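You operate a simulated robot arm through the tools that you are given. There is no shell and no other tool. Be economical: measure what you need, move in short steps, check, and stop when the job is done.

You run a simulated two-armed robot. Do the job below in one go: nothing can be reset, and whatever is moved stays where it is left.

JOB
Lock the hand lever, then set the adjuster at servo 1 to 15 mm and clamp it again.

The check looks at the end state, three seconds after you hand in, the way a careful person would. Anything else that was tipped, shoved, dropped, spilled or broken makes it a failure.

ROBOT AND FRAMES
Two 7-joint arms with fingered hands on one trunk, on a base that drives. Base frame: it is fixed to the floor where the robot stands at the start and does not move with it; the origin is under the middle of the robot, x ahead of it, y to its left, z up. Units: mm, rad, N and s.
The left shoulder is at the start at [51, 125, 1126], the right one opposite. With the tool pointing down near the work surface each hand reaches from about 100 to 740 mm from the robot's upright axis, wherever it stands, measured 20 degrees to its own side. Places, roughly: lock bolt [600, 0, 600]; number one adjuster [700, 300, 800]; number one clamp lever [800, 400, 800]; number two adjuster [1000, 1300, 800]; number two clamp lever [1100, 1300, 800]. Payload 4 kg a hand.
The TCP of each hand is the grasp point between the finger pads, 29 mm short of the fingertips. In the tool frame z runs along the fingers and y along their closing line. The gripper opens to 100 mm. The gripper's body begins 34 mm behind the TCP. The gripper is a hand of 5 fingers: y runs from the thumb to the fingers, the wrist lies at [-15, -105, -177] in the tool frame.
Orientation is told as [roll, pitch, yaw] about the base's x, y, z axes, in that order, counted from this pose: with the fingers straight down and the wrist toward the robot, the tool's x, y and z point along [0, 1, 0], [1, 0, 0] and [0, 0, -1] of the base frame.

CONTROLS
- The arms move only by the tool play_rows. It takes "left_deltas", "right_deltas" or both (then of equal length, played together; a hand with none holds still); each is a list of rows, each an object of numbers (a shift or turn left out is 0): "tx", "ty", "tz": the shift along the tool's x, y, z in m; "ax", "ay", "az": the turn, a rotation vector about the tool's x, y, z in rad. In form: [{"tx": .., "ty": .., "tz": .., "ax": .., "ay": .., "az": ..}, ...]. A call has 1 to 20 rows; each row shifts and turns the commanded pose from where the row before left it, along the tool's axes as they then stand. A row lasts 0.2 s, in which the tool goes at most 50 mm and 0.15 rad; a call with a longer step from one row to the next is refused whole. A pose out of reach is approached as far as the arm can. The call stops where the force on the tool passes 40 N (or 10 N more than at its start, if that is more) or the arm is blocked; 0.2 s more then pass. In this call time passes only in rows, and 0.2 s behind the last. The reply holds the time, the measured pose of the TCP, the force on the tool along the base axes, the opening and the grip force, in the units named above and with some noise, with the torque about the TCP (base axes, N m) and any sound that the robot's microphone picked up, and new pictures: "pictures" is both (left out), scene, wrist or none (wrist: the cameras of the hands that moved).
- Cameras (640 x 400 px; columns grow to the right, rows downward): "scene" is now at [148.2, 28.2, 1261.2]; the picture's right is [0.32, -0.95, 0.00], its down [-0.49, -0.16, -0.86] and it looks along [0.81, 0.27, -0.51] (base axes); focal length 249 px, centre (320, 200). "left" rides on the left gripper at [-66, -86, -121] in its tool frame; the picture's right is [-0.76, -0.31, 0.58], its down [0.59, -0.70, 0.40] and it looks along [0.28, 0.64, 0.71] (tool axes); focal length 247 px, centre (320, 200). "right" rides on the right gripper at [66, -86, -121] in its tool frame; the picture's right is [-0.76, 0.31, -0.58], its down [-0.59, -0.70, 0.40] and it looks along [-0.28, 0.64, 0.71] (tool axes); focal length 247 px, centre (320, 200). There is no depth. A picture from a camera that has moved, and an enlarged one, comes with that camera's place and axes in the base frame and with its lens.
- raise_lower(by): slides the trunk up (or, below 0, down) by that many mm; the arms and the scene camera ride with it, the base frame stays. It gives what a move gives, with no picture.
- base_move(legs): drives the robot by 1 to 6 legs, each [ahead, turn to the left] in mm and rad, along the robot's own axes; the way and the turn of a leg run together, so that a leg with both is an arc; at most 1500 mm and 3.142 rad a leg. The arms and the cameras ride along, it lands a little off, and it stops where it bumps. It gives what a move gives, and a new picture of the scene camera.
- curl_fingers(index, middle, ring, little, thumb_bend, thumb_turn, hand): sets how far each is bent, from 0 (flat) to 1 (curled in); at 0.3 the hand is open as for a grip, at 0.7 the pads meet at the TCP. One left out holds its place. A second passes; each finger stops where it meets its share of the squeeze, and holds until it gets a number again. It is the only way to open and close the hand. It gives what a move gives, with no picture; readings hold the bend of each and the force on index, middle, ring, little, thumb and palm. thumb_turn goes from beside the hand (0) to across from the fingers (1), as for a grip.
- pan_tilt(pan, tilt): turns the head with the scene camera to pan (to the left, within 1.396 rad either way) and tilt (down, from -0.506 to 1.204), counted from straight ahead of the robot. It gives what a move gives, and a new picture of the scene camera.
- zoom(camera, box): a new picture of the part [left, top, right, bottom] of that camera's present view, enlarged. The clock stands still meanwhile.
- close_job(): hands the job in; it is judged then, once.

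Work in short steps. Places have to be worked out from the pictures, the camera data and where the tool is seen: move nearer, look again, correct. Check each grasp and each placing, and mend what went wrong. You have 120 turns and 260 pictures in all, those below and enlarged ones among them. Open the grippers and draw the arms clear of the work before you hand the job in, unless the task says otherwise; then end with one line.

The tools are called after ">>>" as name(argument=value, ...) on one line, values as JSON. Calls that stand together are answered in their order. play_rows: Moves the arms, as the interface text tells. Its arguments: {"type":"object","properties":{"left_deltas":{"type":"array","items":{"type":"object","properties":{"tx":{"type":"number"},"ty":{"type":"number"},"tz":{"type":"number"},"ax":{"type":"number"},"ay":{"type":"number"},"az":{"type":"number"}}}},"right_deltas":{"type":"array","items":{"type":"object","properties":{"tx":{"type":"number"},"ty":{"type":"number"},"tz":{"type":"number"},"ax":{"type":"number"},"ay":{"type":"number"},"az":{"type":"number"}}}},"pictures":{"type":"string","enum":["both","scene","wrist","none"]}},"required":[]} The other tools are called the same way: raise_lower (by) slides the trunk up or down; curl_fingers (index, middle, ring, little, thumb_bend, thumb_turn, hand) moves the fingers one by one; base_move (legs) drives the base; pan_tilt (pan, tilt) turns the head that bears the scene camera; zoom (camera, box) takes an enlarged picture of a part of a camera's view; close_job () hands the job in.

At the start:

```text
clock: 0.0
left_ee_pos: [503.7, 368.7, 1123.6]
left_ee_rot: [-0.001, -0.002, 0.0]
left_force: [0.6, -0.1, 0.7]
left_moment: [-0.01, 0.01, 0.02]
left_width: 99.6
left_gripper_force: 0.2
left_shape: jaw
left_bend: [0.3, 0.3, 0.3, 0.3, 0.3, 0.98]
left_finger forces: [0.0, 0.0, 0.1, 0.0, 0.0, 0.0]
right_ee_pos: [637.0, -84.0, 1123.1]
right_ee_rot: [-0.001, 0.001, 0.002]
right_force: [-0.1, 0.5, 0.8]
right_moment: [-0.04, 0.05, 0.01]
right_width: 99.9
right_gripper_force: 0.1
right_shape: jaw
right_bend: [0.3, 0.3, 0.3, 0.3, 0.3, 0.98]
right_finger forces: [0.0, 0.0, 0.1, 0.1, 0.1, 0.1]
trunk travel left (down, up): [-325.0, 422.0]
robot x, y, heading: [0.7, -1.0, 0.003]
head pan, tilt: [0.325, 0.538]
```

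scene: 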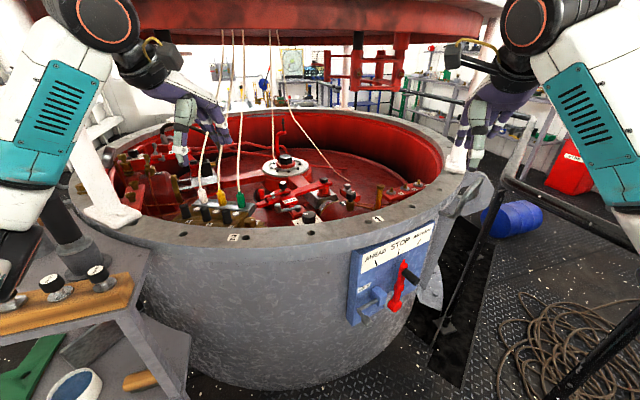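
right: 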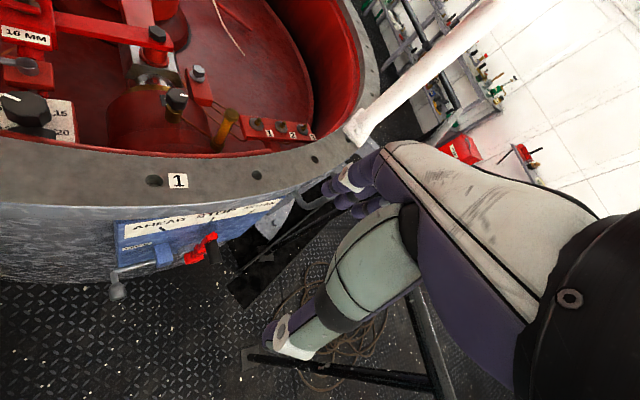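
left: 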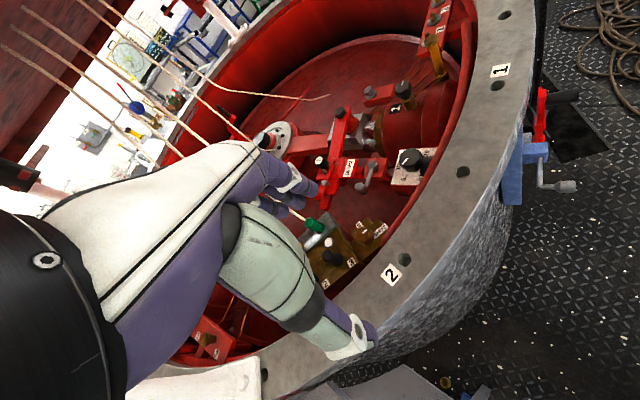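

The scene shows a drum with a hand-lever panel (AHEAD STOP ASTERN) and adjusters inside. I zoom in on the panel and on the adjuster.

>>> zoom(camera="scene", box=[330, 200, 450, 340])

>>> zoom(camera="scene", box=[230, 130, 430, 250])

>>> zoom(camera="right", box=[80, 180, 300, 310])

>>> zoom(camera="left", box=[280, 60, 480, 220])

>>> zoom(camera="right", box=[0, 0, 240, 150])

```text
2.86 times, centred on (390, 270) of scene
camera zoom: at [148.2, 28.2, 1261.2], right [0.32, -0.95, 0.0], down [-0.49, -0.16, -0.86], along [0.81, 0.27, -0.51], focal length 712 px, centre (120, 0)
```

zoom: 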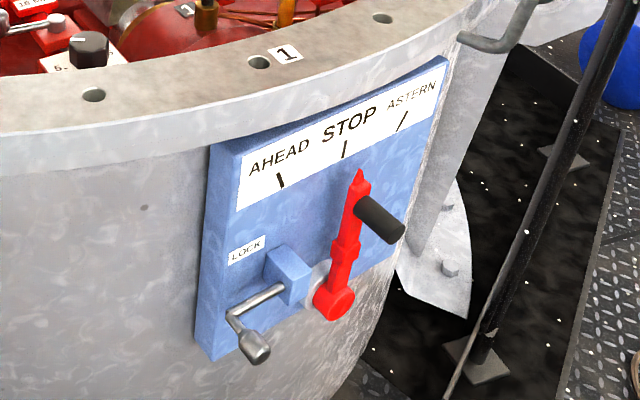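

```text
3.20 times, centred on (330, 190) of scene
camera zoom: at [148.2, 28.2, 1261.2], right [0.32, -0.95, 0.0], down [-0.49, -0.16, -0.86], along [0.81, 0.27, -0.51], focal length 798 px, centre (288, 232)
```

zoom: 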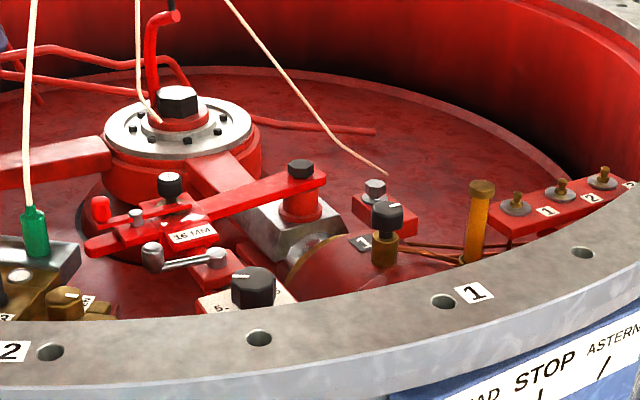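

```text
2.91 times, centred on (190, 245) of right
camera zoom: at [551.4, -18.9, 1243.2], right [0.31, -0.76, 0.58], down [-0.7, -0.59, -0.4], along [0.64, -0.28, -0.71], focal length 718 px, centre (698, 69)
```

zoom: 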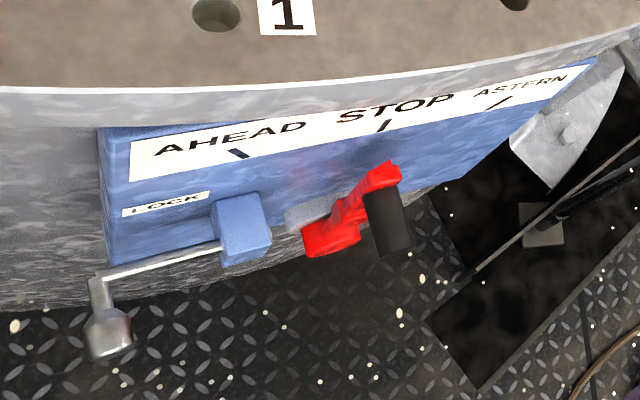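

```text
2.50 times, centred on (380, 140) of left
camera zoom: at [418.5, 304.0, 1243.4], right [-0.31, -0.76, -0.58], down [-0.7, 0.59, -0.4], along [0.64, 0.28, -0.71], focal length 617 px, centre (170, 350)
```

zoom: 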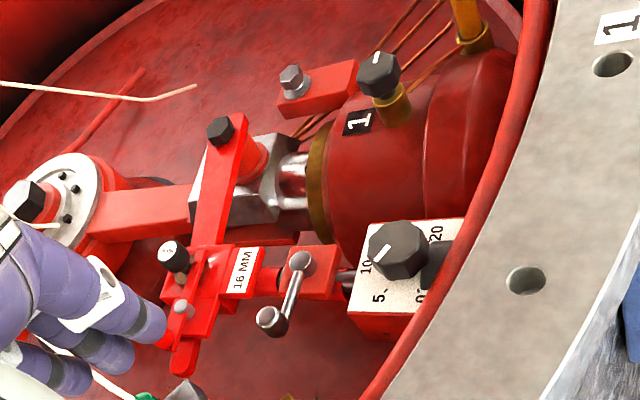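

```text
2.67 times, centred on (120, 75) of right
camera zoom: at [551.4, -18.9, 1243.2], right [0.31, -0.76, 0.58], down [-0.7, -0.59, -0.4], along [0.64, -0.28, -0.71], focal length 659 px, centre (853, 533)
```

zoom: 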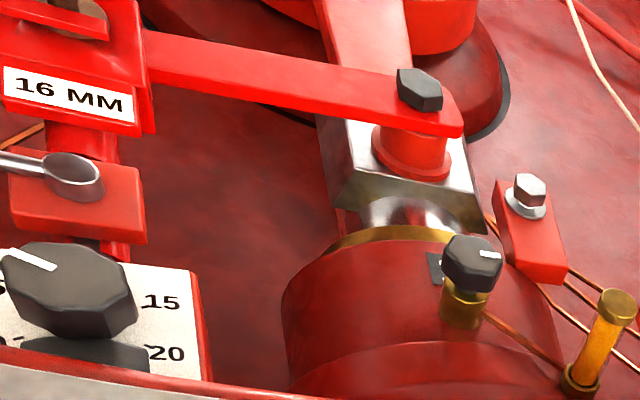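

The panel's lock knob triangulates to about [614, 38, 578] and the rim top to z≈853. I bring the right hand lower, outside the rim, and yaw it left so that its camera faces the panel.

>>> play_rows(right_deltas=[{"tx": -0.015, "ty": -0.012, "tz": 0.03}, {"tx": -0.015, "ty": -0.012, "tz": 0.03}, {"tx": -0.015, "ty": -0.012, "tz": 0.03}, {"tx": -0.015, "ty": -0.012, "tz": 0.03}, {"tx": -0.015, "ty": -0.012, "tz": 0.03}, {"tx": -0.015, "ty": -0.012, "tz": 0.03}, {"tx": -0.015, "ty": -0.012, "tz": 0.03}, {"tx": -0.015, "ty": -0.012, "tz": 0.03}, {"az": -0.15}, {"az": -0.15}, {"az": -0.15}, {"az": -0.15}, {"az": -0.15}, {"az": -0.15}, {"az": -0.15}], pictures="both")

```text
clock: 3.2
left_ee_pos: [504.0, 369.1, 1123.4]
left_ee_rot: [0.0, 0.001, -0.001]
left_force: [0.0, 0.3, -0.7]
left_moment: [0.01, 0.01, 0.01]
left_width: 99.5
left_gripper_force: 0.1
left_shape: jaw
left_bend: [0.3, 0.3, 0.3, 0.3, 0.3, 0.98]
left_finger forces: [0.0, 0.0, 0.0, 0.1, 0.1, 0.0]
right_ee_pos: [540.2, -204.2, 881.1]
right_ee_rot: [0.002, 0.001, 1.053]
right_force: [-0.8, 0.5, -0.3]
right_moment: [-0.01, 0.02, -0.02]
right_width: 99.7
right_gripper_force: 0.1
right_shape: jaw
right_bend: [0.3, 0.3, 0.3, 0.3, 0.3, 0.98]
right_finger forces: [0.0, 0.0, 0.0, 0.0, 0.1, 0.1]
trunk travel left (down, up): [-325.0, 422.0]
robot x, y, heading: [0.9, -0.7, 0.003]
head pan, tilt: [0.325, 0.538]
camera scene: at [148.3, 28.1, 1261.2], right [0.32, -0.95, 0.0], down [-0.49, -0.16, -0.86], along [0.81, 0.27, -0.51], focal length 249 px, centre (320, 200)
camera right: at [441.5, -246.6, 1003.5], right [0.81, -0.11, 0.58], down [0.16, -0.9, -0.4], along [0.56, 0.42, -0.71], focal length 247 px, centre (320, 200)
```

scene: 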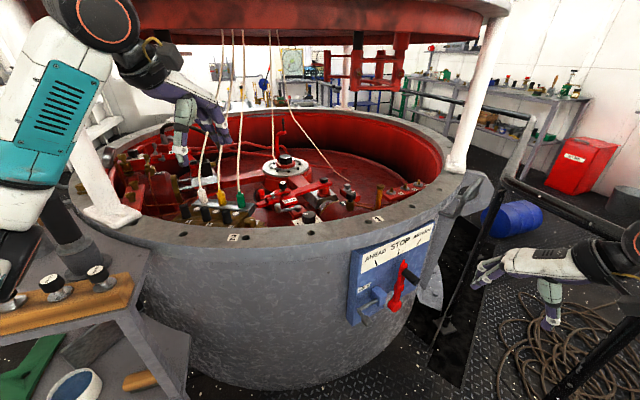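
right: 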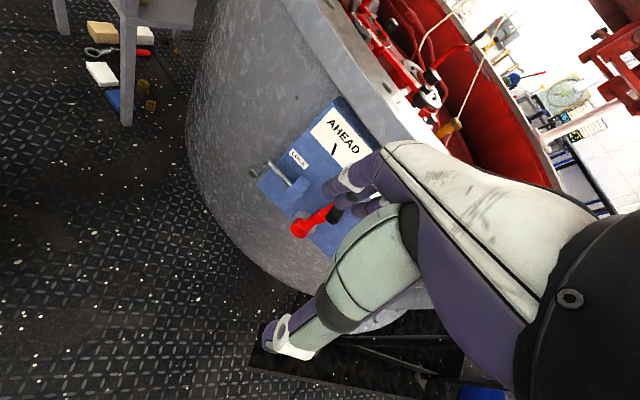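

The panel's lock and lever are visible beside the hand; I zoom in on both views.

>>> zoom(camera="right", box=[230, 90, 390, 260])

>>> zoom(camera="scene", box=[340, 215, 440, 335])

```text
2.35 times, centred on (310, 175) of right
camera zoom: at [441.5, -246.6, 1003.5], right [0.81, -0.11, 0.58], down [0.16, -0.9, -0.4], along [0.56, 0.42, -0.71], focal length 581 px, centre (344, 259)
```

zoom: 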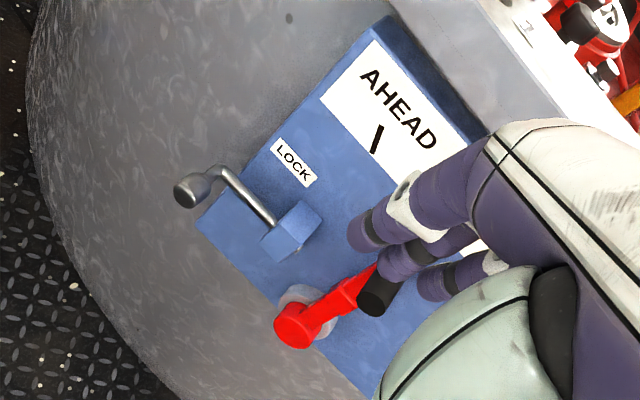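

```text
3.33 times, centred on (390, 275) of scene
camera zoom: at [148.3, 28.1, 1261.2], right [0.32, -0.95, 0.0], down [-0.49, -0.16, -0.86], along [0.81, 0.27, -0.51], focal length 831 px, centre (87, -50)
```

zoom: 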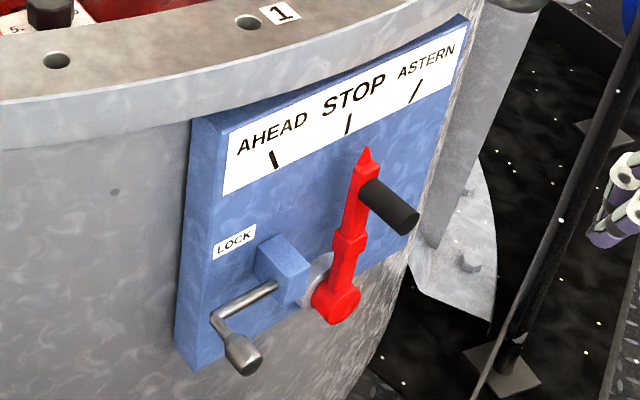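

Rod line runs from elbow (636,68,583) to guide block (684,21,592), so the bolt slides along about (0.715,-0.70) into the lever collar; the knob sticks out to (603,37,587). I close the right hand into a pinch and take it to the left of the knob, above it.

>>> curl_fingers(hand="right", index=0.7, middle=0.7, ring=0.7, little=0.7, thumb_bend=0.7)

>>> play_rows(right_deltas=[{"az": 0.13}, {"az": 0.13}, {"tx": 0.0215, "ty": 0.0222}, {"tx": 0.0215, "ty": 0.0222}, {"tx": 0.0215, "ty": 0.0222}, {"tx": 0.0215, "ty": 0.0222}, {"tx": 0.0215, "ty": 0.0222}, {"tx": 0.0215, "ty": 0.0222}, {"tx": 0.0215, "ty": 0.0222}, {"tx": 0.0215, "ty": 0.0222}, {"tx": 0.0215, "ty": 0.0222}, {"tx": 0.0215, "ty": 0.0222}, {"tz": 0.04}, {"tz": 0.04}, {"tz": 0.04}, {"tz": 0.04}])

```text
clock: 4.2
left_ee_pos: [505.1, 368.6, 1122.8]
left_ee_rot: [0.0, 0.0, -0.001]
left_force: [0.7, -0.8, 0.1]
left_moment: [-0.03, -0.01, -0.02]
left_width: 99.6
left_gripper_force: 0.0
left_shape: jaw
left_bend: [0.3, 0.3, 0.3, 0.3, 0.3, 0.98]
left_finger forces: [0.0, 0.0, 0.0, 0.1, 0.0, 0.0]
right_ee_pos: [541.2, -203.8, 882.9]
right_ee_rot: [-0.001, -0.001, 1.05]
right_force: [-0.2, 0.0, 0.0]
right_moment: [0.01, 0.01, -0.03]
right_width: 1.7
right_gripper_force: 0.1
right_shape: fingers
right_bend: [0.7, 0.7, 0.7, 0.7, 0.7, 0.98]
right_finger forces: [0.1, 0.0, 0.1, 0.0, 0.1, 0.1]
trunk travel left (down, up): [-325.0, 422.0]
robot x, y, heading: [0.3, 1.3, -0.005]
head pan, tilt: [0.325, 0.538]
```

```text
clock: 7.6
left_ee_pos: [504.2, 369.4, 1122.6]
left_ee_rot: [0.001, 0.0, 0.0]
left_force: [0.3, 0.6, 0.3]
left_moment: [0.02, -0.01, 0.0]
left_width: 99.7
left_gripper_force: 0.1
left_shape: jaw
left_bend: [0.3, 0.3, 0.3, 0.3, 0.3, 0.98]
left_finger forces: [0.1, 0.0, 0.0, 0.0, 0.0, 0.0]
right_ee_pos: [545.0, 106.5, 720.8]
right_ee_rot: [0.0, 0.001, 0.79]
right_force: [0.3, 0.0, 1.1]
right_moment: [-0.03, -0.02, 0.02]
right_width: 1.8
right_gripper_force: 0.1
right_shape: fingers
right_bend: [0.7, 0.7, 0.7, 0.7, 0.7, 0.98]
right_finger forces: [0.0, 0.1, 0.0, 0.0, 0.0, 0.0]
trunk travel left (down, up): [-325.0, 422.0]
robot x, y, heading: [-3.3, -0.7, 0.0]
head pan, tilt: [0.325, 0.538]
camera scene: at [148.3, 28.2, 1261.2], right [0.32, -0.95, 0.0], down [-0.49, -0.16, -0.86], along [0.81, 0.27, -0.51], focal length 249 px, centre (320, 200)
camera right: at [438.1, 90.5, 842.5], right [0.75, -0.31, 0.58], down [-0.08, -0.91, -0.4], along [0.65, 0.26, -0.71], focal length 247 px, centre (320, 200)
```

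scene: 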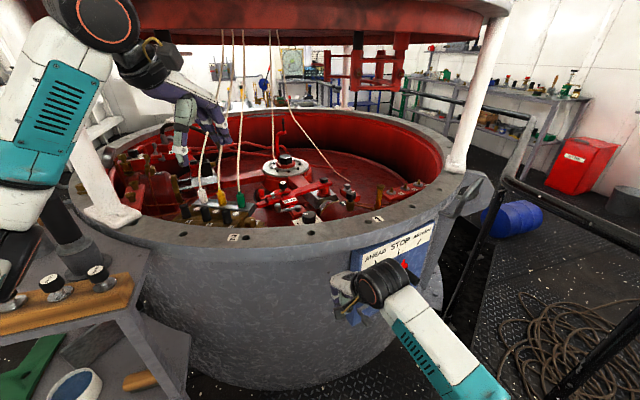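
right: 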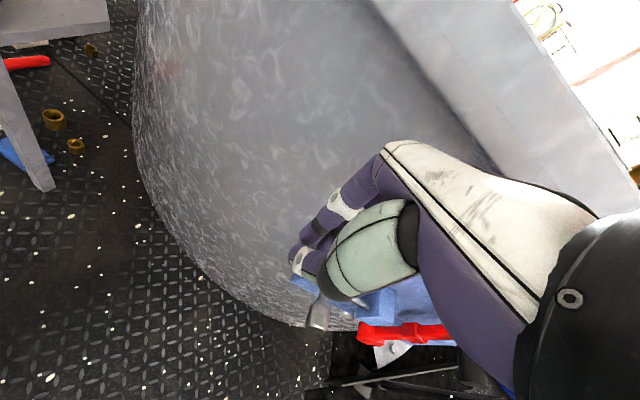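

The hand hangs left of the knob with the knob visible just beyond the fingers. I lower it to knob height, watching the force.

>>> play_rows(right_deltas=[{"tz": 0.027}, {"tz": 0.027}, {"tz": 0.027}, {"tz": 0.027}, {"tz": 0.027}])

>>> zoom(camera="right", box=[220, 200, 480, 380])

>>> zoom(camera="scene", box=[320, 215, 460, 335])

```text
clock: 8.8
left_ee_pos: [504.3, 369.2, 1123.9]
left_ee_rot: [0.001, -0.001, 0.0]
left_force: [-0.4, 0.4, -0.3]
left_moment: [0.01, 0.01, 0.02]
left_width: 99.6
left_gripper_force: 0.1
left_shape: jaw
left_bend: [0.3, 0.3, 0.3, 0.3, 0.3, 0.98]
left_finger forces: [0.1, 0.0, 0.1, 0.1, 0.0, 0.1]
right_ee_pos: [544.0, 104.9, 587.0]
right_ee_rot: [0.0, 0.001, 0.791]
right_force: [-0.2, 0.7, 0.0]
right_moment: [0.01, 0.02, -0.02]
right_width: 1.6
right_gripper_force: 0.0
right_shape: fingers
right_bend: [0.7, 0.7, 0.7, 0.7, 0.7, 0.98]
right_finger forces: [0.0, 0.0, 0.0, 0.0, 0.0, 0.0]
trunk travel left (down, up): [-325.0, 422.0]
robot x, y, heading: [-1.3, -0.2, -0.003]
head pan, tilt: [0.325, 0.538]
camera scene: at [148.2, 28.3, 1261.2], right [0.32, -0.95, 0.0], down [-0.49, -0.16, -0.86], along [0.81, 0.27, -0.51], focal length 249 px, centre (320, 200)
camera right: at [436.8, 89.4, 708.2], right [0.75, -0.31, 0.58], down [-0.08, -0.91, -0.4], along [0.65, 0.26, -0.71], focal length 247 px, centre (320, 200)
```

scene: 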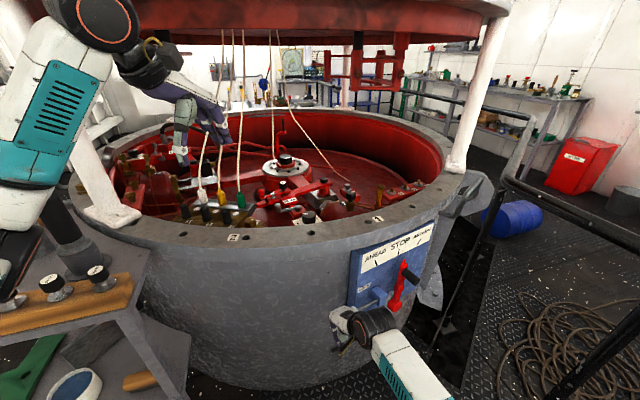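
right: 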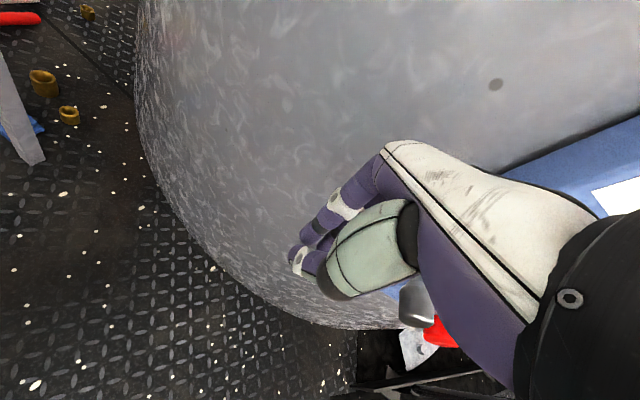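

```text
2.22 times, centred on (350, 290) of right
camera zoom: at [436.8, 89.4, 708.2], right [0.75, -0.31, 0.58], down [-0.08, -0.91, -0.4], along [0.65, 0.26, -0.71], focal length 549 px, centre (253, 0)
```

zoom: 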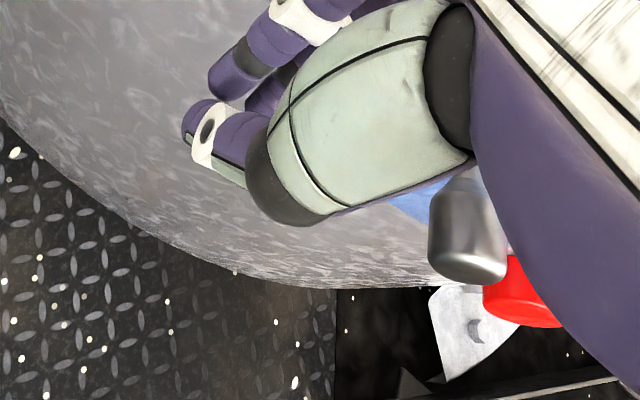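

```text
3.33 times, centred on (390, 275) of scene
camera zoom: at [148.2, 28.3, 1261.2], right [0.32, -0.95, 0.0], down [-0.49, -0.16, -0.86], along [0.81, 0.27, -0.51], focal length 831 px, centre (87, -50)
```

zoom: 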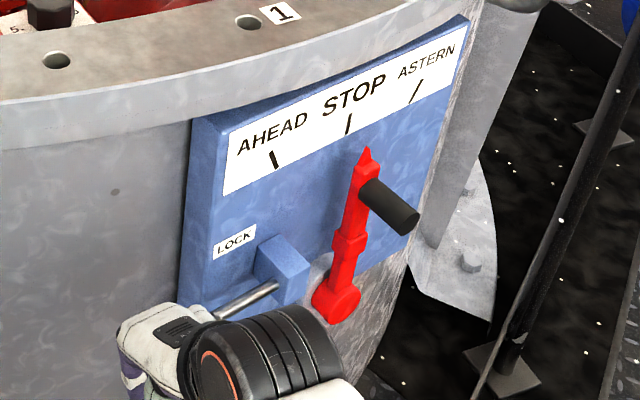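

The knob is confirmed near (604,43,587), to the right of the fingers. I push along -x of the tool (along the rod) in small steps.

>>> play_rows(right_deltas=[{"tx": -0.01}, {"tx": -0.01}, {"tx": -0.01}, {"tx": -0.01}, {"tx": -0.01}, {"tx": -0.01}])

>>> zoom(camera="scene", box=[320, 215, 460, 335])

```text
clock: 10.2
left_ee_pos: [504.6, 367.7, 1122.8]
left_ee_rot: [0.0, 0.001, 0.0]
left_force: [0.8, -0.7, -0.9]
left_moment: [-0.03, 0.0, -0.01]
left_width: 99.8
left_gripper_force: 0.0
left_shape: jaw
left_bend: [0.3, 0.3, 0.3, 0.3, 0.3, 0.98]
left_finger forces: [0.1, 0.1, 0.0, 0.0, 0.0, 0.0]
right_ee_pos: [586.5, 61.5, 588.6]
right_ee_rot: [0.0, 0.0, 0.791]
right_force: [-1.4, 1.7, -0.6]
right_moment: [0.02, 0.01, 0.04]
right_width: 1.6
right_gripper_force: 1.3
right_shape: fingers
right_bend: [0.7, 0.7, 0.7, 0.7, 0.7, 0.98]
right_finger forces: [0.1, 0.0, 0.0, 2.2, 0.0, 0.0]
trunk travel left (down, up): [-325.0, 422.0]
robot x, y, heading: [-0.3, -0.9, 0.004]
head pan, tilt: [0.325, 0.538]
camera scene: at [148.1, 28.3, 1261.2], right [0.32, -0.95, 0.0], down [-0.49, -0.16, -0.86], along [0.81, 0.27, -0.51], focal length 249 px, centre (320, 200)
camera right: at [480.6, 47.4, 708.6], right [0.75, -0.31, 0.58], down [-0.08, -0.91, -0.4], along [0.65, 0.26, -0.71], focal length 247 px, centre (320, 200)
```

scene: 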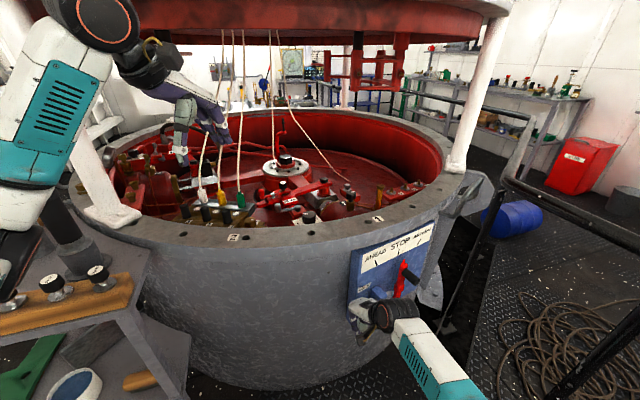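
right: 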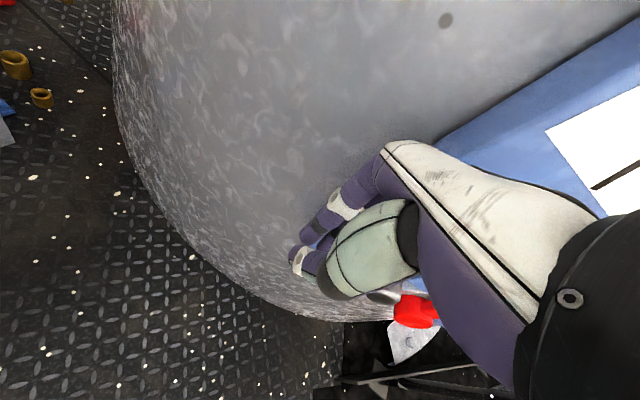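

```text
3.33 times, centred on (390, 275) of scene
camera zoom: at [148.1, 28.3, 1261.2], right [0.32, -0.95, 0.0], down [-0.49, -0.16, -0.86], along [0.81, 0.27, -0.51], focal length 831 px, centre (87, -50)
```

zoom: 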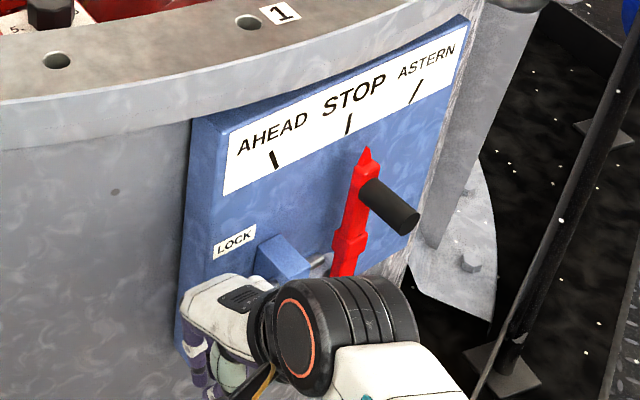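

The little finger touches and the bolt's tip has emerged right of the block toward the lever collar. I keep pushing.

>>> play_rows(right_deltas=[{"tx": -0.008}, {"tx": -0.008}, {"tx": -0.008}], pictures="none")

>>> zoom(camera="scene", box=[320, 215, 460, 335])

```text
clock: 11.0
left_ee_pos: [504.9, 369.6, 1122.9]
left_ee_rot: [-0.001, -0.001, 0.001]
left_force: [-1.0, 0.3, -0.8]
left_moment: [-0.01, 0.02, -0.01]
left_width: 99.6
left_gripper_force: 0.0
left_shape: jaw
left_bend: [0.3, 0.3, 0.3, 0.3, 0.3, 0.98]
left_finger forces: [0.0, 0.0, 0.0, 0.1, 0.1, 0.2]
right_ee_pos: [604.8, 46.3, 588.2]
right_ee_rot: [0.001, 0.001, 0.792]
right_force: [-0.7, 2.5, 0.9]
right_moment: [0.02, -0.01, 0.06]
right_width: 1.7
right_gripper_force: 1.8
right_shape: fingers
right_bend: [0.7, 0.7, 0.7, 0.7, 0.7, 0.98]
right_finger forces: [0.0, 0.1, 0.0, 2.7, 0.1, 0.1]
trunk travel left (down, up): [-325.0, 422.0]
robot x, y, heading: [2.7, -0.7, 0.005]
head pan, tilt: [0.325, 0.538]
```

```text
3.33 times, centred on (390, 275) of scene
camera zoom: at [148.0, 28.4, 1261.2], right [0.32, -0.95, 0.0], down [-0.49, -0.16, -0.86], along [0.81, 0.27, -0.51], focal length 831 px, centre (87, -50)
```

zoom: 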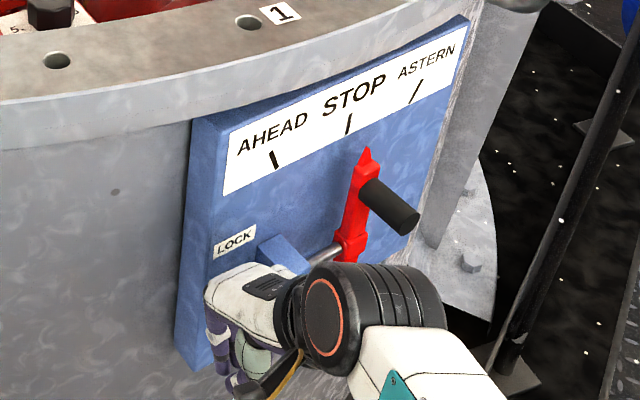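

The bolt has reached the lever collar. I keep pushing until it stops.

>>> play_rows(right_deltas=[{"tx": -0.006}, {"tx": -0.006}, {"tx": -0.006}, {"tx": -0.006}], pictures="none")

>>> zoom(camera="scene", box=[320, 215, 460, 335])

```text
clock: 12.0
left_ee_pos: [503.9, 369.7, 1123.6]
left_ee_rot: [0.0, -0.001, 0.0]
left_force: [0.1, -0.6, 0.4]
left_moment: [-0.01, 0.01, -0.04]
left_width: 99.8
left_gripper_force: 0.1
left_shape: jaw
left_bend: [0.3, 0.3, 0.3, 0.3, 0.3, 0.98]
left_finger forces: [0.0, 0.1, 0.0, 0.0, 0.0, 0.0]
right_ee_pos: [620.2, 29.0, 587.5]
right_ee_rot: [0.0, 0.002, 0.79]
right_force: [-3.8, 3.8, 0.4]
right_moment: [0.04, 0.03, 0.07]
right_width: 1.5
right_gripper_force: 3.0
right_shape: fingers
right_bend: [0.7, 0.7, 0.7, 0.7, 0.7, 0.98]
right_finger forces: [0.0, 0.1, 0.0, 6.1, 0.0, 0.1]
trunk travel left (down, up): [-325.0, 422.0]
robot x, y, heading: [0.6, -0.1, 0.002]
head pan, tilt: [0.325, 0.538]
```

```text
3.33 times, centred on (390, 275) of scene
camera zoom: at [147.9, 28.6, 1261.2], right [0.32, -0.95, 0.0], down [-0.49, -0.16, -0.86], along [0.81, 0.27, -0.51], focal length 831 px, centre (87, -50)
```

zoom: 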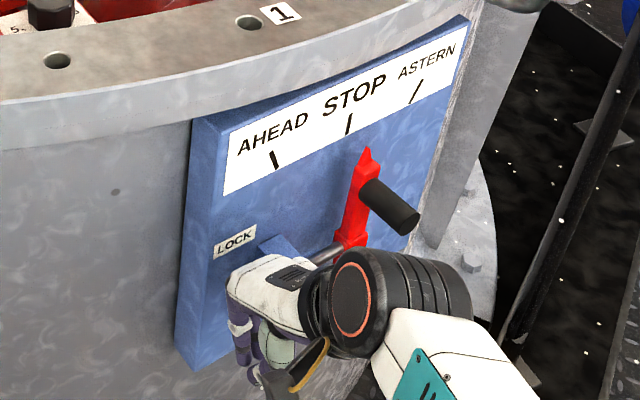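

Force rises a little and the lever is unmoved, so the bolt is probably going into the collar. I push on a bit.

>>> play_rows(right_deltas=[{"tx": -0.004}, {"tx": -0.004}, {"tx": -0.004}, {"tx": -0.004}], pictures="none")

>>> zoom(camera="scene", box=[320, 215, 460, 335])

```text
clock: 13.0
left_ee_pos: [502.8, 371.6, 1122.7]
left_ee_rot: [-0.001, 0.0, 0.003]
left_force: [0.3, 0.2, 0.5]
left_moment: [-0.01, -0.01, 0.0]
left_width: 99.8
left_gripper_force: 0.0
left_shape: jaw
left_bend: [0.3, 0.3, 0.3, 0.3, 0.3, 0.98]
left_finger forces: [0.0, 0.0, 0.1, 0.0, 0.0, 0.1]
right_ee_pos: [631.0, 21.7, 589.0]
right_ee_rot: [0.003, 0.0, 0.792]
right_force: [-18.9, 20.7, 1.5]
right_moment: [0.12, 0.04, 0.4]
right_width: 1.8
right_gripper_force: 14.4
right_shape: fingers
right_bend: [0.7, 0.7, 0.67, 0.72, 0.7, 0.98]
right_finger forces: [0.1, 0.1, 13.8, 15.2, 0.0, 0.1]
trunk travel left (down, up): [-325.0, 422.0]
robot x, y, heading: [-1.4, 0.2, 0.001]
head pan, tilt: [0.325, 0.538]
```

```text
3.33 times, centred on (390, 275) of scene
camera zoom: at [146.7, 29.9, 1261.4], right [0.32, -0.95, 0.0], down [-0.48, -0.16, -0.86], along [0.81, 0.27, -0.51], focal length 831 px, centre (87, -50)
```

zoom: 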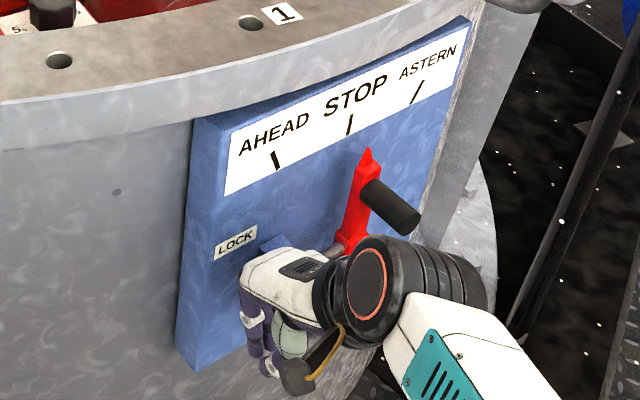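

Force jumped to 28 N: the bolt is at a stop. I back off and lift clear to see whether it sits in the lever.

>>> play_rows(right_deltas=[{"tx": 0.01}, {"tx": 0.02}, {"tx": 0.03}, {"tx": 0.03, "ty": -0.02}, {"tz": -0.045, "ty": -0.02}, {"tz": -0.045, "ty": -0.02}, {"tz": -0.045, "ty": -0.02}, {"ty": -0.03, "tx": -0.03}, {"ty": -0.03, "tx": -0.03}, {"ty": -0.03, "tx": -0.03}, {"ty": -0.03, "tx": -0.03}, {"ty": -0.03, "tx": -0.03}, {"tx": -0.03}, {"tx": -0.03}])

>>> zoom(camera="scene", box=[340, 215, 440, 335])

>>> zoom(camera="right", box=[230, 90, 450, 260])

```text
clock: 16.0
left_ee_pos: [504.2, 367.8, 1122.9]
left_ee_rot: [-0.001, 0.0, 0.003]
left_force: [0.1, -0.4, 1.3]
left_moment: [0.0, 0.02, -0.01]
left_width: 99.9
left_gripper_force: 0.0
left_shape: jaw
left_bend: [0.3, 0.3, 0.3, 0.3, 0.3, 0.98]
left_finger forces: [0.0, 0.1, 0.0, 0.0, 0.0, 0.0]
right_ee_pos: [557.0, -231.0, 722.5]
right_ee_rot: [0.0, 0.0, 0.788]
right_force: [0.3, 0.7, 0.0]
right_moment: [-0.03, -0.01, 0.0]
right_width: 1.6
right_gripper_force: 0.0
right_shape: fingers
right_bend: [0.7, 0.7, 0.7, 0.7, 0.7, 0.98]
right_finger forces: [0.0, 0.0, 0.1, 0.1, 0.0, 0.0]
trunk travel left (down, up): [-325.0, 422.0]
robot x, y, heading: [0.7, -2.8, 0.004]
head pan, tilt: [0.325, 0.538]
camera scene: at [148.3, 28.1, 1261.2], right [0.32, -0.95, 0.0], down [-0.49, -0.16, -0.86], along [0.81, 0.27, -0.51], focal length 249 px, centre (320, 200)
camera right: at [450.3, -246.4, 842.9], right [0.75, -0.32, 0.58], down [-0.08, -0.91, -0.4], along [0.65, 0.26, -0.71], focal length 247 px, centre (320, 200)
```

scene: 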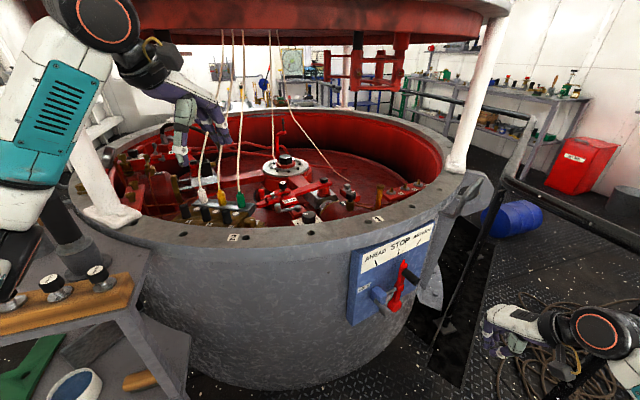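
right: 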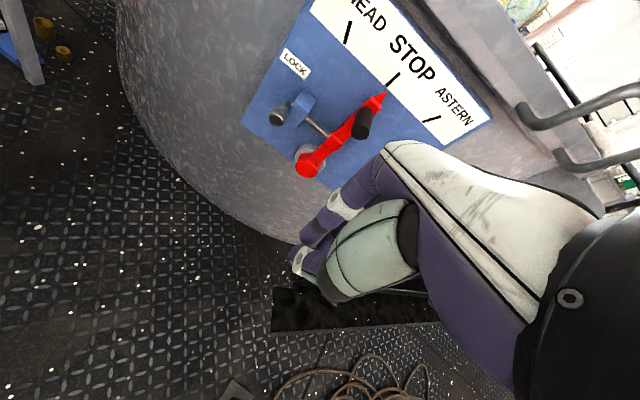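

```text
3.33 times, centred on (390, 275) of scene
camera zoom: at [148.3, 28.1, 1261.2], right [0.32, -0.95, 0.0], down [-0.49, -0.16, -0.86], along [0.81, 0.27, -0.51], focal length 831 px, centre (87, -50)
```

zoom: 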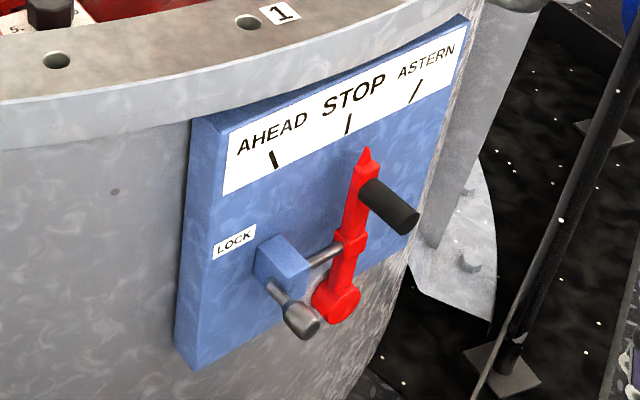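

```text
2.35 times, centred on (340, 175) of right
camera zoom: at [450.3, -246.4, 842.9], right [0.75, -0.32, 0.58], down [-0.08, -0.91, -0.4], along [0.65, 0.26, -0.71], focal length 581 px, centre (273, 259)
```

zoom: 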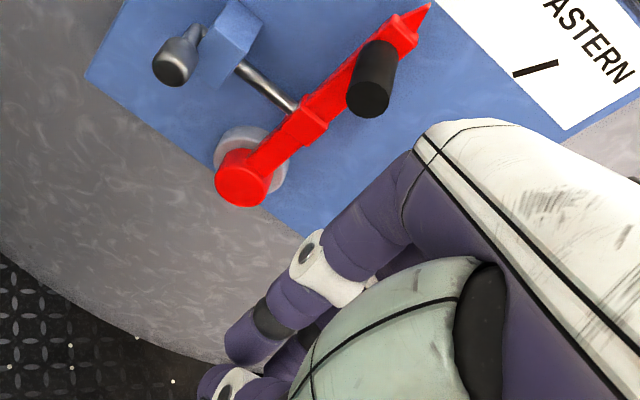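

The bolt is against the guide block with its rod in the lever collar at STOP, so the lever is locked. Next comes adjuster 1, whose knob I place near (727,257,828) and clamp lever pivot near (789,322,814). I move the left hand in for a closer look.

>>> play_rows(left_deltas=[{"tx": -0.0038, "ty": 0.0264, "tz": 0.0352}, {"tx": -0.0038, "ty": 0.0264, "tz": 0.0352}, {"tx": -0.0038, "ty": 0.0264, "tz": 0.0352}, {"tx": -0.0038, "ty": 0.0264, "tz": 0.0352}, {"tx": -0.0038, "ty": 0.0264, "tz": 0.0352}])

>>> zoom(camera="left", box=[300, 0, 560, 170])

>>> zoom(camera="scene", box=[250, 170, 350, 235])

```text
clock: 17.2
left_ee_pos: [637.5, 348.3, 944.0]
left_ee_rot: [0.003, 0.001, 0.001]
left_force: [0.2, 0.2, 0.6]
left_moment: [-0.01, -0.01, -0.02]
left_width: 99.8
left_gripper_force: 0.1
left_shape: jaw
left_bend: [0.3, 0.3, 0.3, 0.3, 0.3, 0.98]
left_finger forces: [0.0, 0.0, 0.0, 0.0, 0.1, 0.1]
right_ee_pos: [558.6, -230.0, 720.7]
right_ee_rot: [-0.001, 0.002, 0.789]
right_force: [0.0, -0.4, 0.1]
right_moment: [-0.02, 0.05, 0.04]
right_width: 1.6
right_gripper_force: 0.2
right_shape: fingers
right_bend: [0.7, 0.7, 0.7, 0.7, 0.7, 0.98]
right_finger forces: [0.1, 0.0, 0.0, 0.1, 0.1, 0.0]
trunk travel left (down, up): [-325.0, 422.0]
robot x, y, heading: [0.3, 1.3, 0.004]
head pan, tilt: [0.325, 0.538]
camera scene: at [148.6, 28.1, 1261.1], right [0.32, -0.95, 0.0], down [-0.49, -0.16, -0.86], along [0.81, 0.27, -0.51], focal length 249 px, centre (320, 200)
camera left: at [551.1, 283.0, 1064.3], right [-0.31, -0.76, -0.58], down [-0.7, 0.59, -0.4], along [0.64, 0.28, -0.71], focal length 247 px, centre (320, 200)
```

scene: 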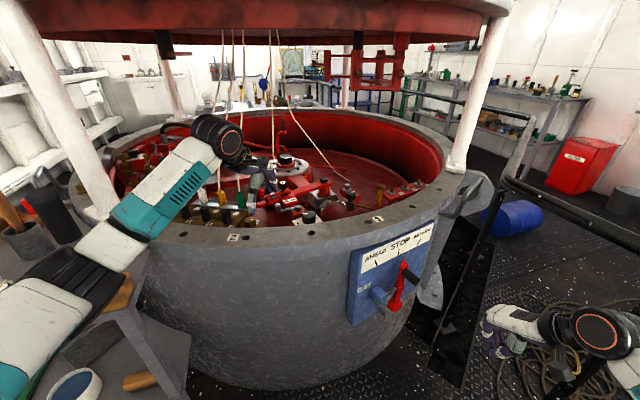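
left: 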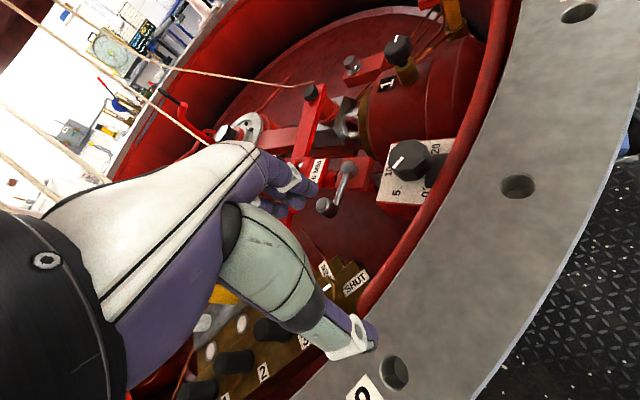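

```text
2.35 times, centred on (430, 85) of left
camera zoom: at [551.1, 283.0, 1064.3], right [-0.31, -0.76, -0.58], down [-0.7, 0.59, -0.4], along [0.64, 0.28, -0.71], focal length 581 px, centre (61, 471)
```

zoom: 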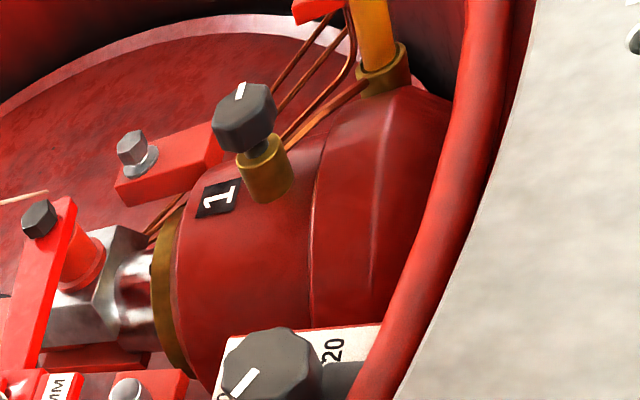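

```text
6.15 times, centred on (300, 202) of scene
camera zoom: at [148.6, 28.1, 1261.1], right [0.32, -0.95, 0.0], down [-0.49, -0.16, -0.86], along [0.81, 0.27, -0.51], focal length 1534 px, centre (443, 185)
```

zoom: 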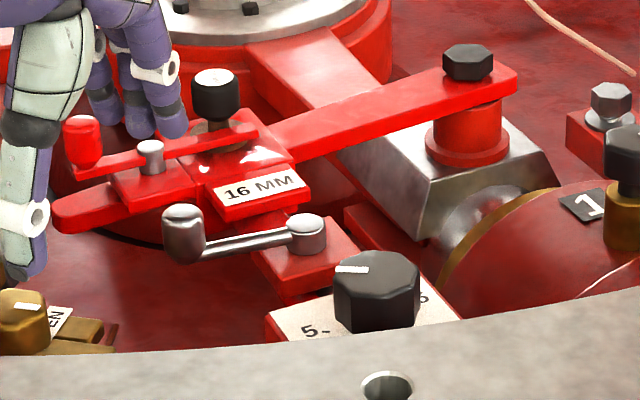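

Now a closer look at the dial and the 16 MM plate.

>>> zoom(camera="left", box=[370, 120, 470, 215])

>>> zoom(camera="left", box=[270, 70, 390, 230])

```text
4.21 times, centred on (420, 168) of left
camera zoom: at [551.1, 283.0, 1064.3], right [-0.31, -0.76, -0.58], down [-0.7, 0.59, -0.4], along [0.64, 0.28, -0.71], focal length 1040 px, centre (-101, 337)
```

zoom: 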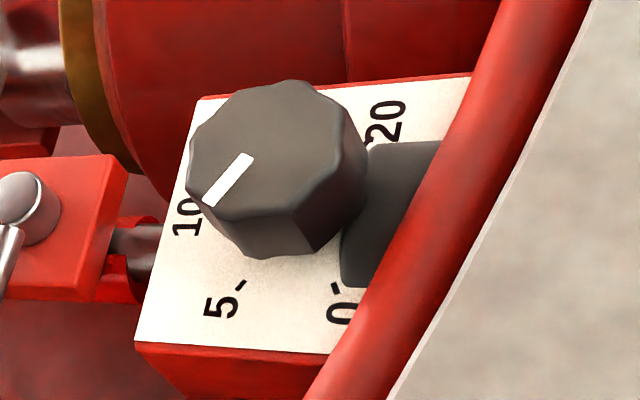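

```text
2.50 times, centred on (330, 150) of left
camera zoom: at [551.1, 283.0, 1064.3], right [-0.31, -0.76, -0.58], down [-0.7, 0.59, -0.4], along [0.64, 0.28, -0.71], focal length 617 px, centre (295, 325)
```

zoom: 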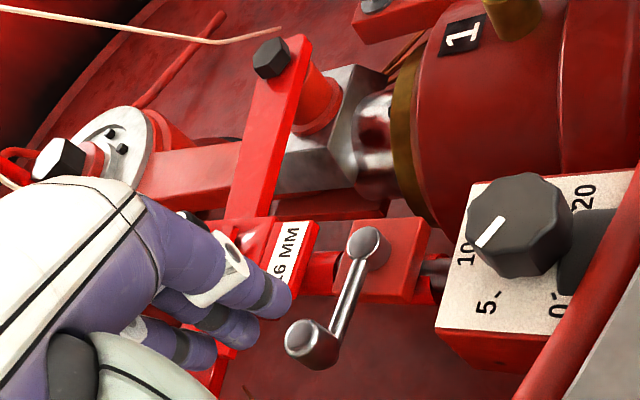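

The dial runs clockwise (0 at azimuth ~165°, 5 at ~100°, 10 at ~42°, 15 at ~-15°, 20 at ~-71°) and the pointer is near 4.5–5. I pull the left hand back and raise the trunk so that the head camera sees over the rim.

>>> play_rows(left_deltas=[{"ty": -0.03, "tz": -0.03}, {"ty": -0.03, "tz": -0.03}, {"ty": -0.03, "tz": -0.02}, {"ty": -0.03}, {"ty": -0.03, "tx": 0.02}, {"tx": 0.03}], pictures="none")

>>> raise_lower(by=200)

>>> pan_tilt(pan=0.4, tilt=0.75)

```text
clock: 18.6
left_ee_pos: [486.0, 401.3, 1027.2]
left_ee_rot: [0.001, 0.001, 0.0]
left_force: [0.1, 0.9, 0.3]
left_moment: [-0.02, 0.0, -0.01]
left_width: 99.6
left_gripper_force: 0.0
left_shape: jaw
left_bend: [0.3, 0.3, 0.3, 0.3, 0.3, 0.98]
left_finger forces: [0.0, 0.0, 0.0, 0.0, 0.0, 0.0]
right_ee_pos: [556.2, -231.5, 722.1]
right_ee_rot: [0.001, 0.001, 0.79]
right_force: [0.5, 0.6, -0.3]
right_moment: [0.01, -0.02, 0.03]
right_width: 1.4
right_gripper_force: 0.0
right_shape: fingers
right_bend: [0.7, 0.7, 0.7, 0.7, 0.7, 0.98]
right_finger forces: [0.0, 0.1, 0.1, 0.1, 0.0, 0.0]
trunk travel left (down, up): [-325.0, 422.0]
robot x, y, heading: [-1.8, 0.6, -0.002]
head pan, tilt: [0.325, 0.538]
```

```text
clock: 20.8
left_ee_pos: [486.4, 400.4, 1225.8]
left_ee_rot: [0.0, -0.001, 0.0]
left_force: [-0.2, 0.7, 0.6]
left_moment: [0.02, 0.01, 0.01]
left_width: 99.6
left_gripper_force: 0.0
left_shape: jaw
left_bend: [0.3, 0.3, 0.3, 0.3, 0.3, 0.98]
left_finger forces: [0.0, 0.0, 0.0, 0.0, 0.0, 0.0]
right_ee_pos: [554.6, -231.4, 922.1]
right_ee_rot: [0.0, 0.003, 0.79]
right_force: [-0.5, 0.8, -0.1]
right_moment: [-0.01, -0.01, -0.01]
right_width: 1.3
right_gripper_force: 0.1
right_shape: fingers
right_bend: [0.7, 0.7, 0.7, 0.7, 0.7, 0.98]
right_finger forces: [0.1, 0.0, 0.0, 0.1, 0.0, 0.0]
trunk travel left (down, up): [-525.0, 222.0]
robot x, y, heading: [0.1, 1.8, -0.002]
head pan, tilt: [0.325, 0.538]
```

```text
clock: 21.5
left_ee_pos: [486.1, 400.2, 1227.4]
left_ee_rot: [0.001, -0.001, 0.0]
left_force: [-0.8, -0.1, 0.0]
left_moment: [0.01, 0.04, 0.01]
left_width: 100.0
left_gripper_force: 0.1
left_shape: jaw
left_bend: [0.3, 0.3, 0.3, 0.3, 0.3, 0.98]
left_finger forces: [0.0, 0.1, 0.0, 0.0, 0.0, 0.1]
right_ee_pos: [555.4, -230.2, 922.3]
right_ee_rot: [0.0, 0.0, 0.789]
right_force: [-0.9, -0.2, 0.7]
right_moment: [0.01, -0.04, 0.01]
right_width: 1.4
right_gripper_force: 0.1
right_shape: fingers
right_bend: [0.7, 0.7, 0.7, 0.7, 0.7, 0.98]
right_finger forces: [0.0, 0.1, 0.0, 0.0, 0.0, 0.1]
trunk travel left (down, up): [-525.0, 222.0]
robot x, y, heading: [-0.2, 1.0, 0.0]
head pan, tilt: [0.4, 0.75]
camera scene: at [107.5, 31.7, 1445.4], right [0.39, -0.92, 0.0], down [-0.63, -0.27, -0.73], along [0.67, 0.28, -0.68], focal length 249 px, centre (320, 200)
```

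scene: 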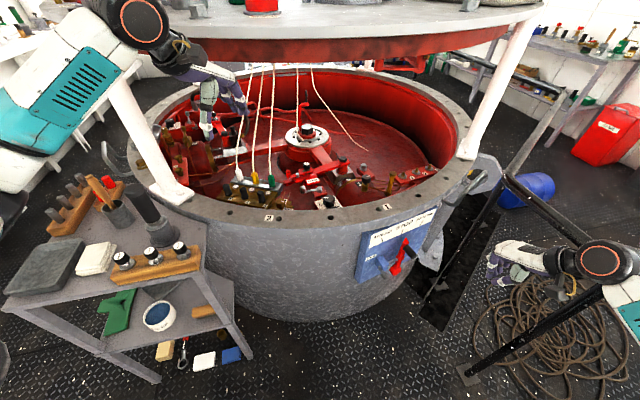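

I zoom in on the adjuster area from the higher viewpoint.

>>> zoom(camera="scene", box=[270, 145, 370, 215])

>>> zoom(camera="scene", box=[150, 100, 300, 220])

>>> zoom(camera="scene", box=[350, 210, 430, 290])

```text
5.71 times, centred on (320, 180) of scene
camera zoom: at [107.5, 31.7, 1445.4], right [0.39, -0.92, 0.0], down [-0.63, -0.27, -0.73], along [0.67, 0.28, -0.68], focal length 1424 px, centre (320, 314)
```

zoom: 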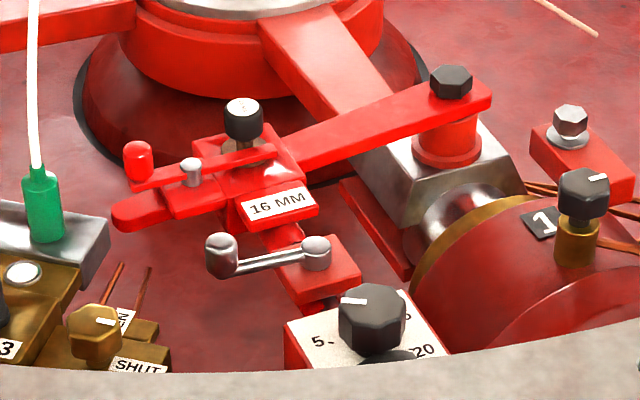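

```text
3.33 times, centred on (225, 160) of scene
camera zoom: at [107.5, 31.7, 1445.4], right [0.39, -0.92, 0.0], down [-0.63, -0.27, -0.73], along [0.67, 0.28, -0.68], focal length 831 px, centre (637, 333)
```

zoom: 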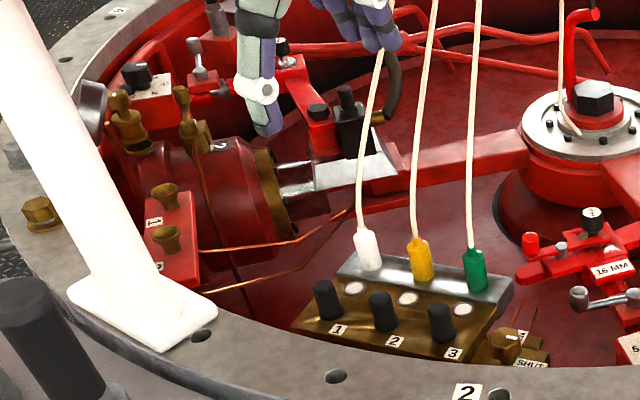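

```text
5.00 times, centred on (390, 250) of scene
camera zoom: at [107.5, 31.7, 1445.4], right [0.39, -0.92, 0.0], down [-0.63, -0.27, -0.73], along [0.67, 0.28, -0.68], focal length 1246 px, centre (-30, -50)
```

zoom: 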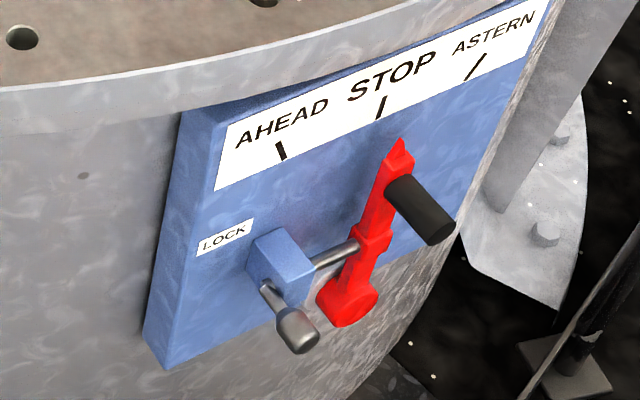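

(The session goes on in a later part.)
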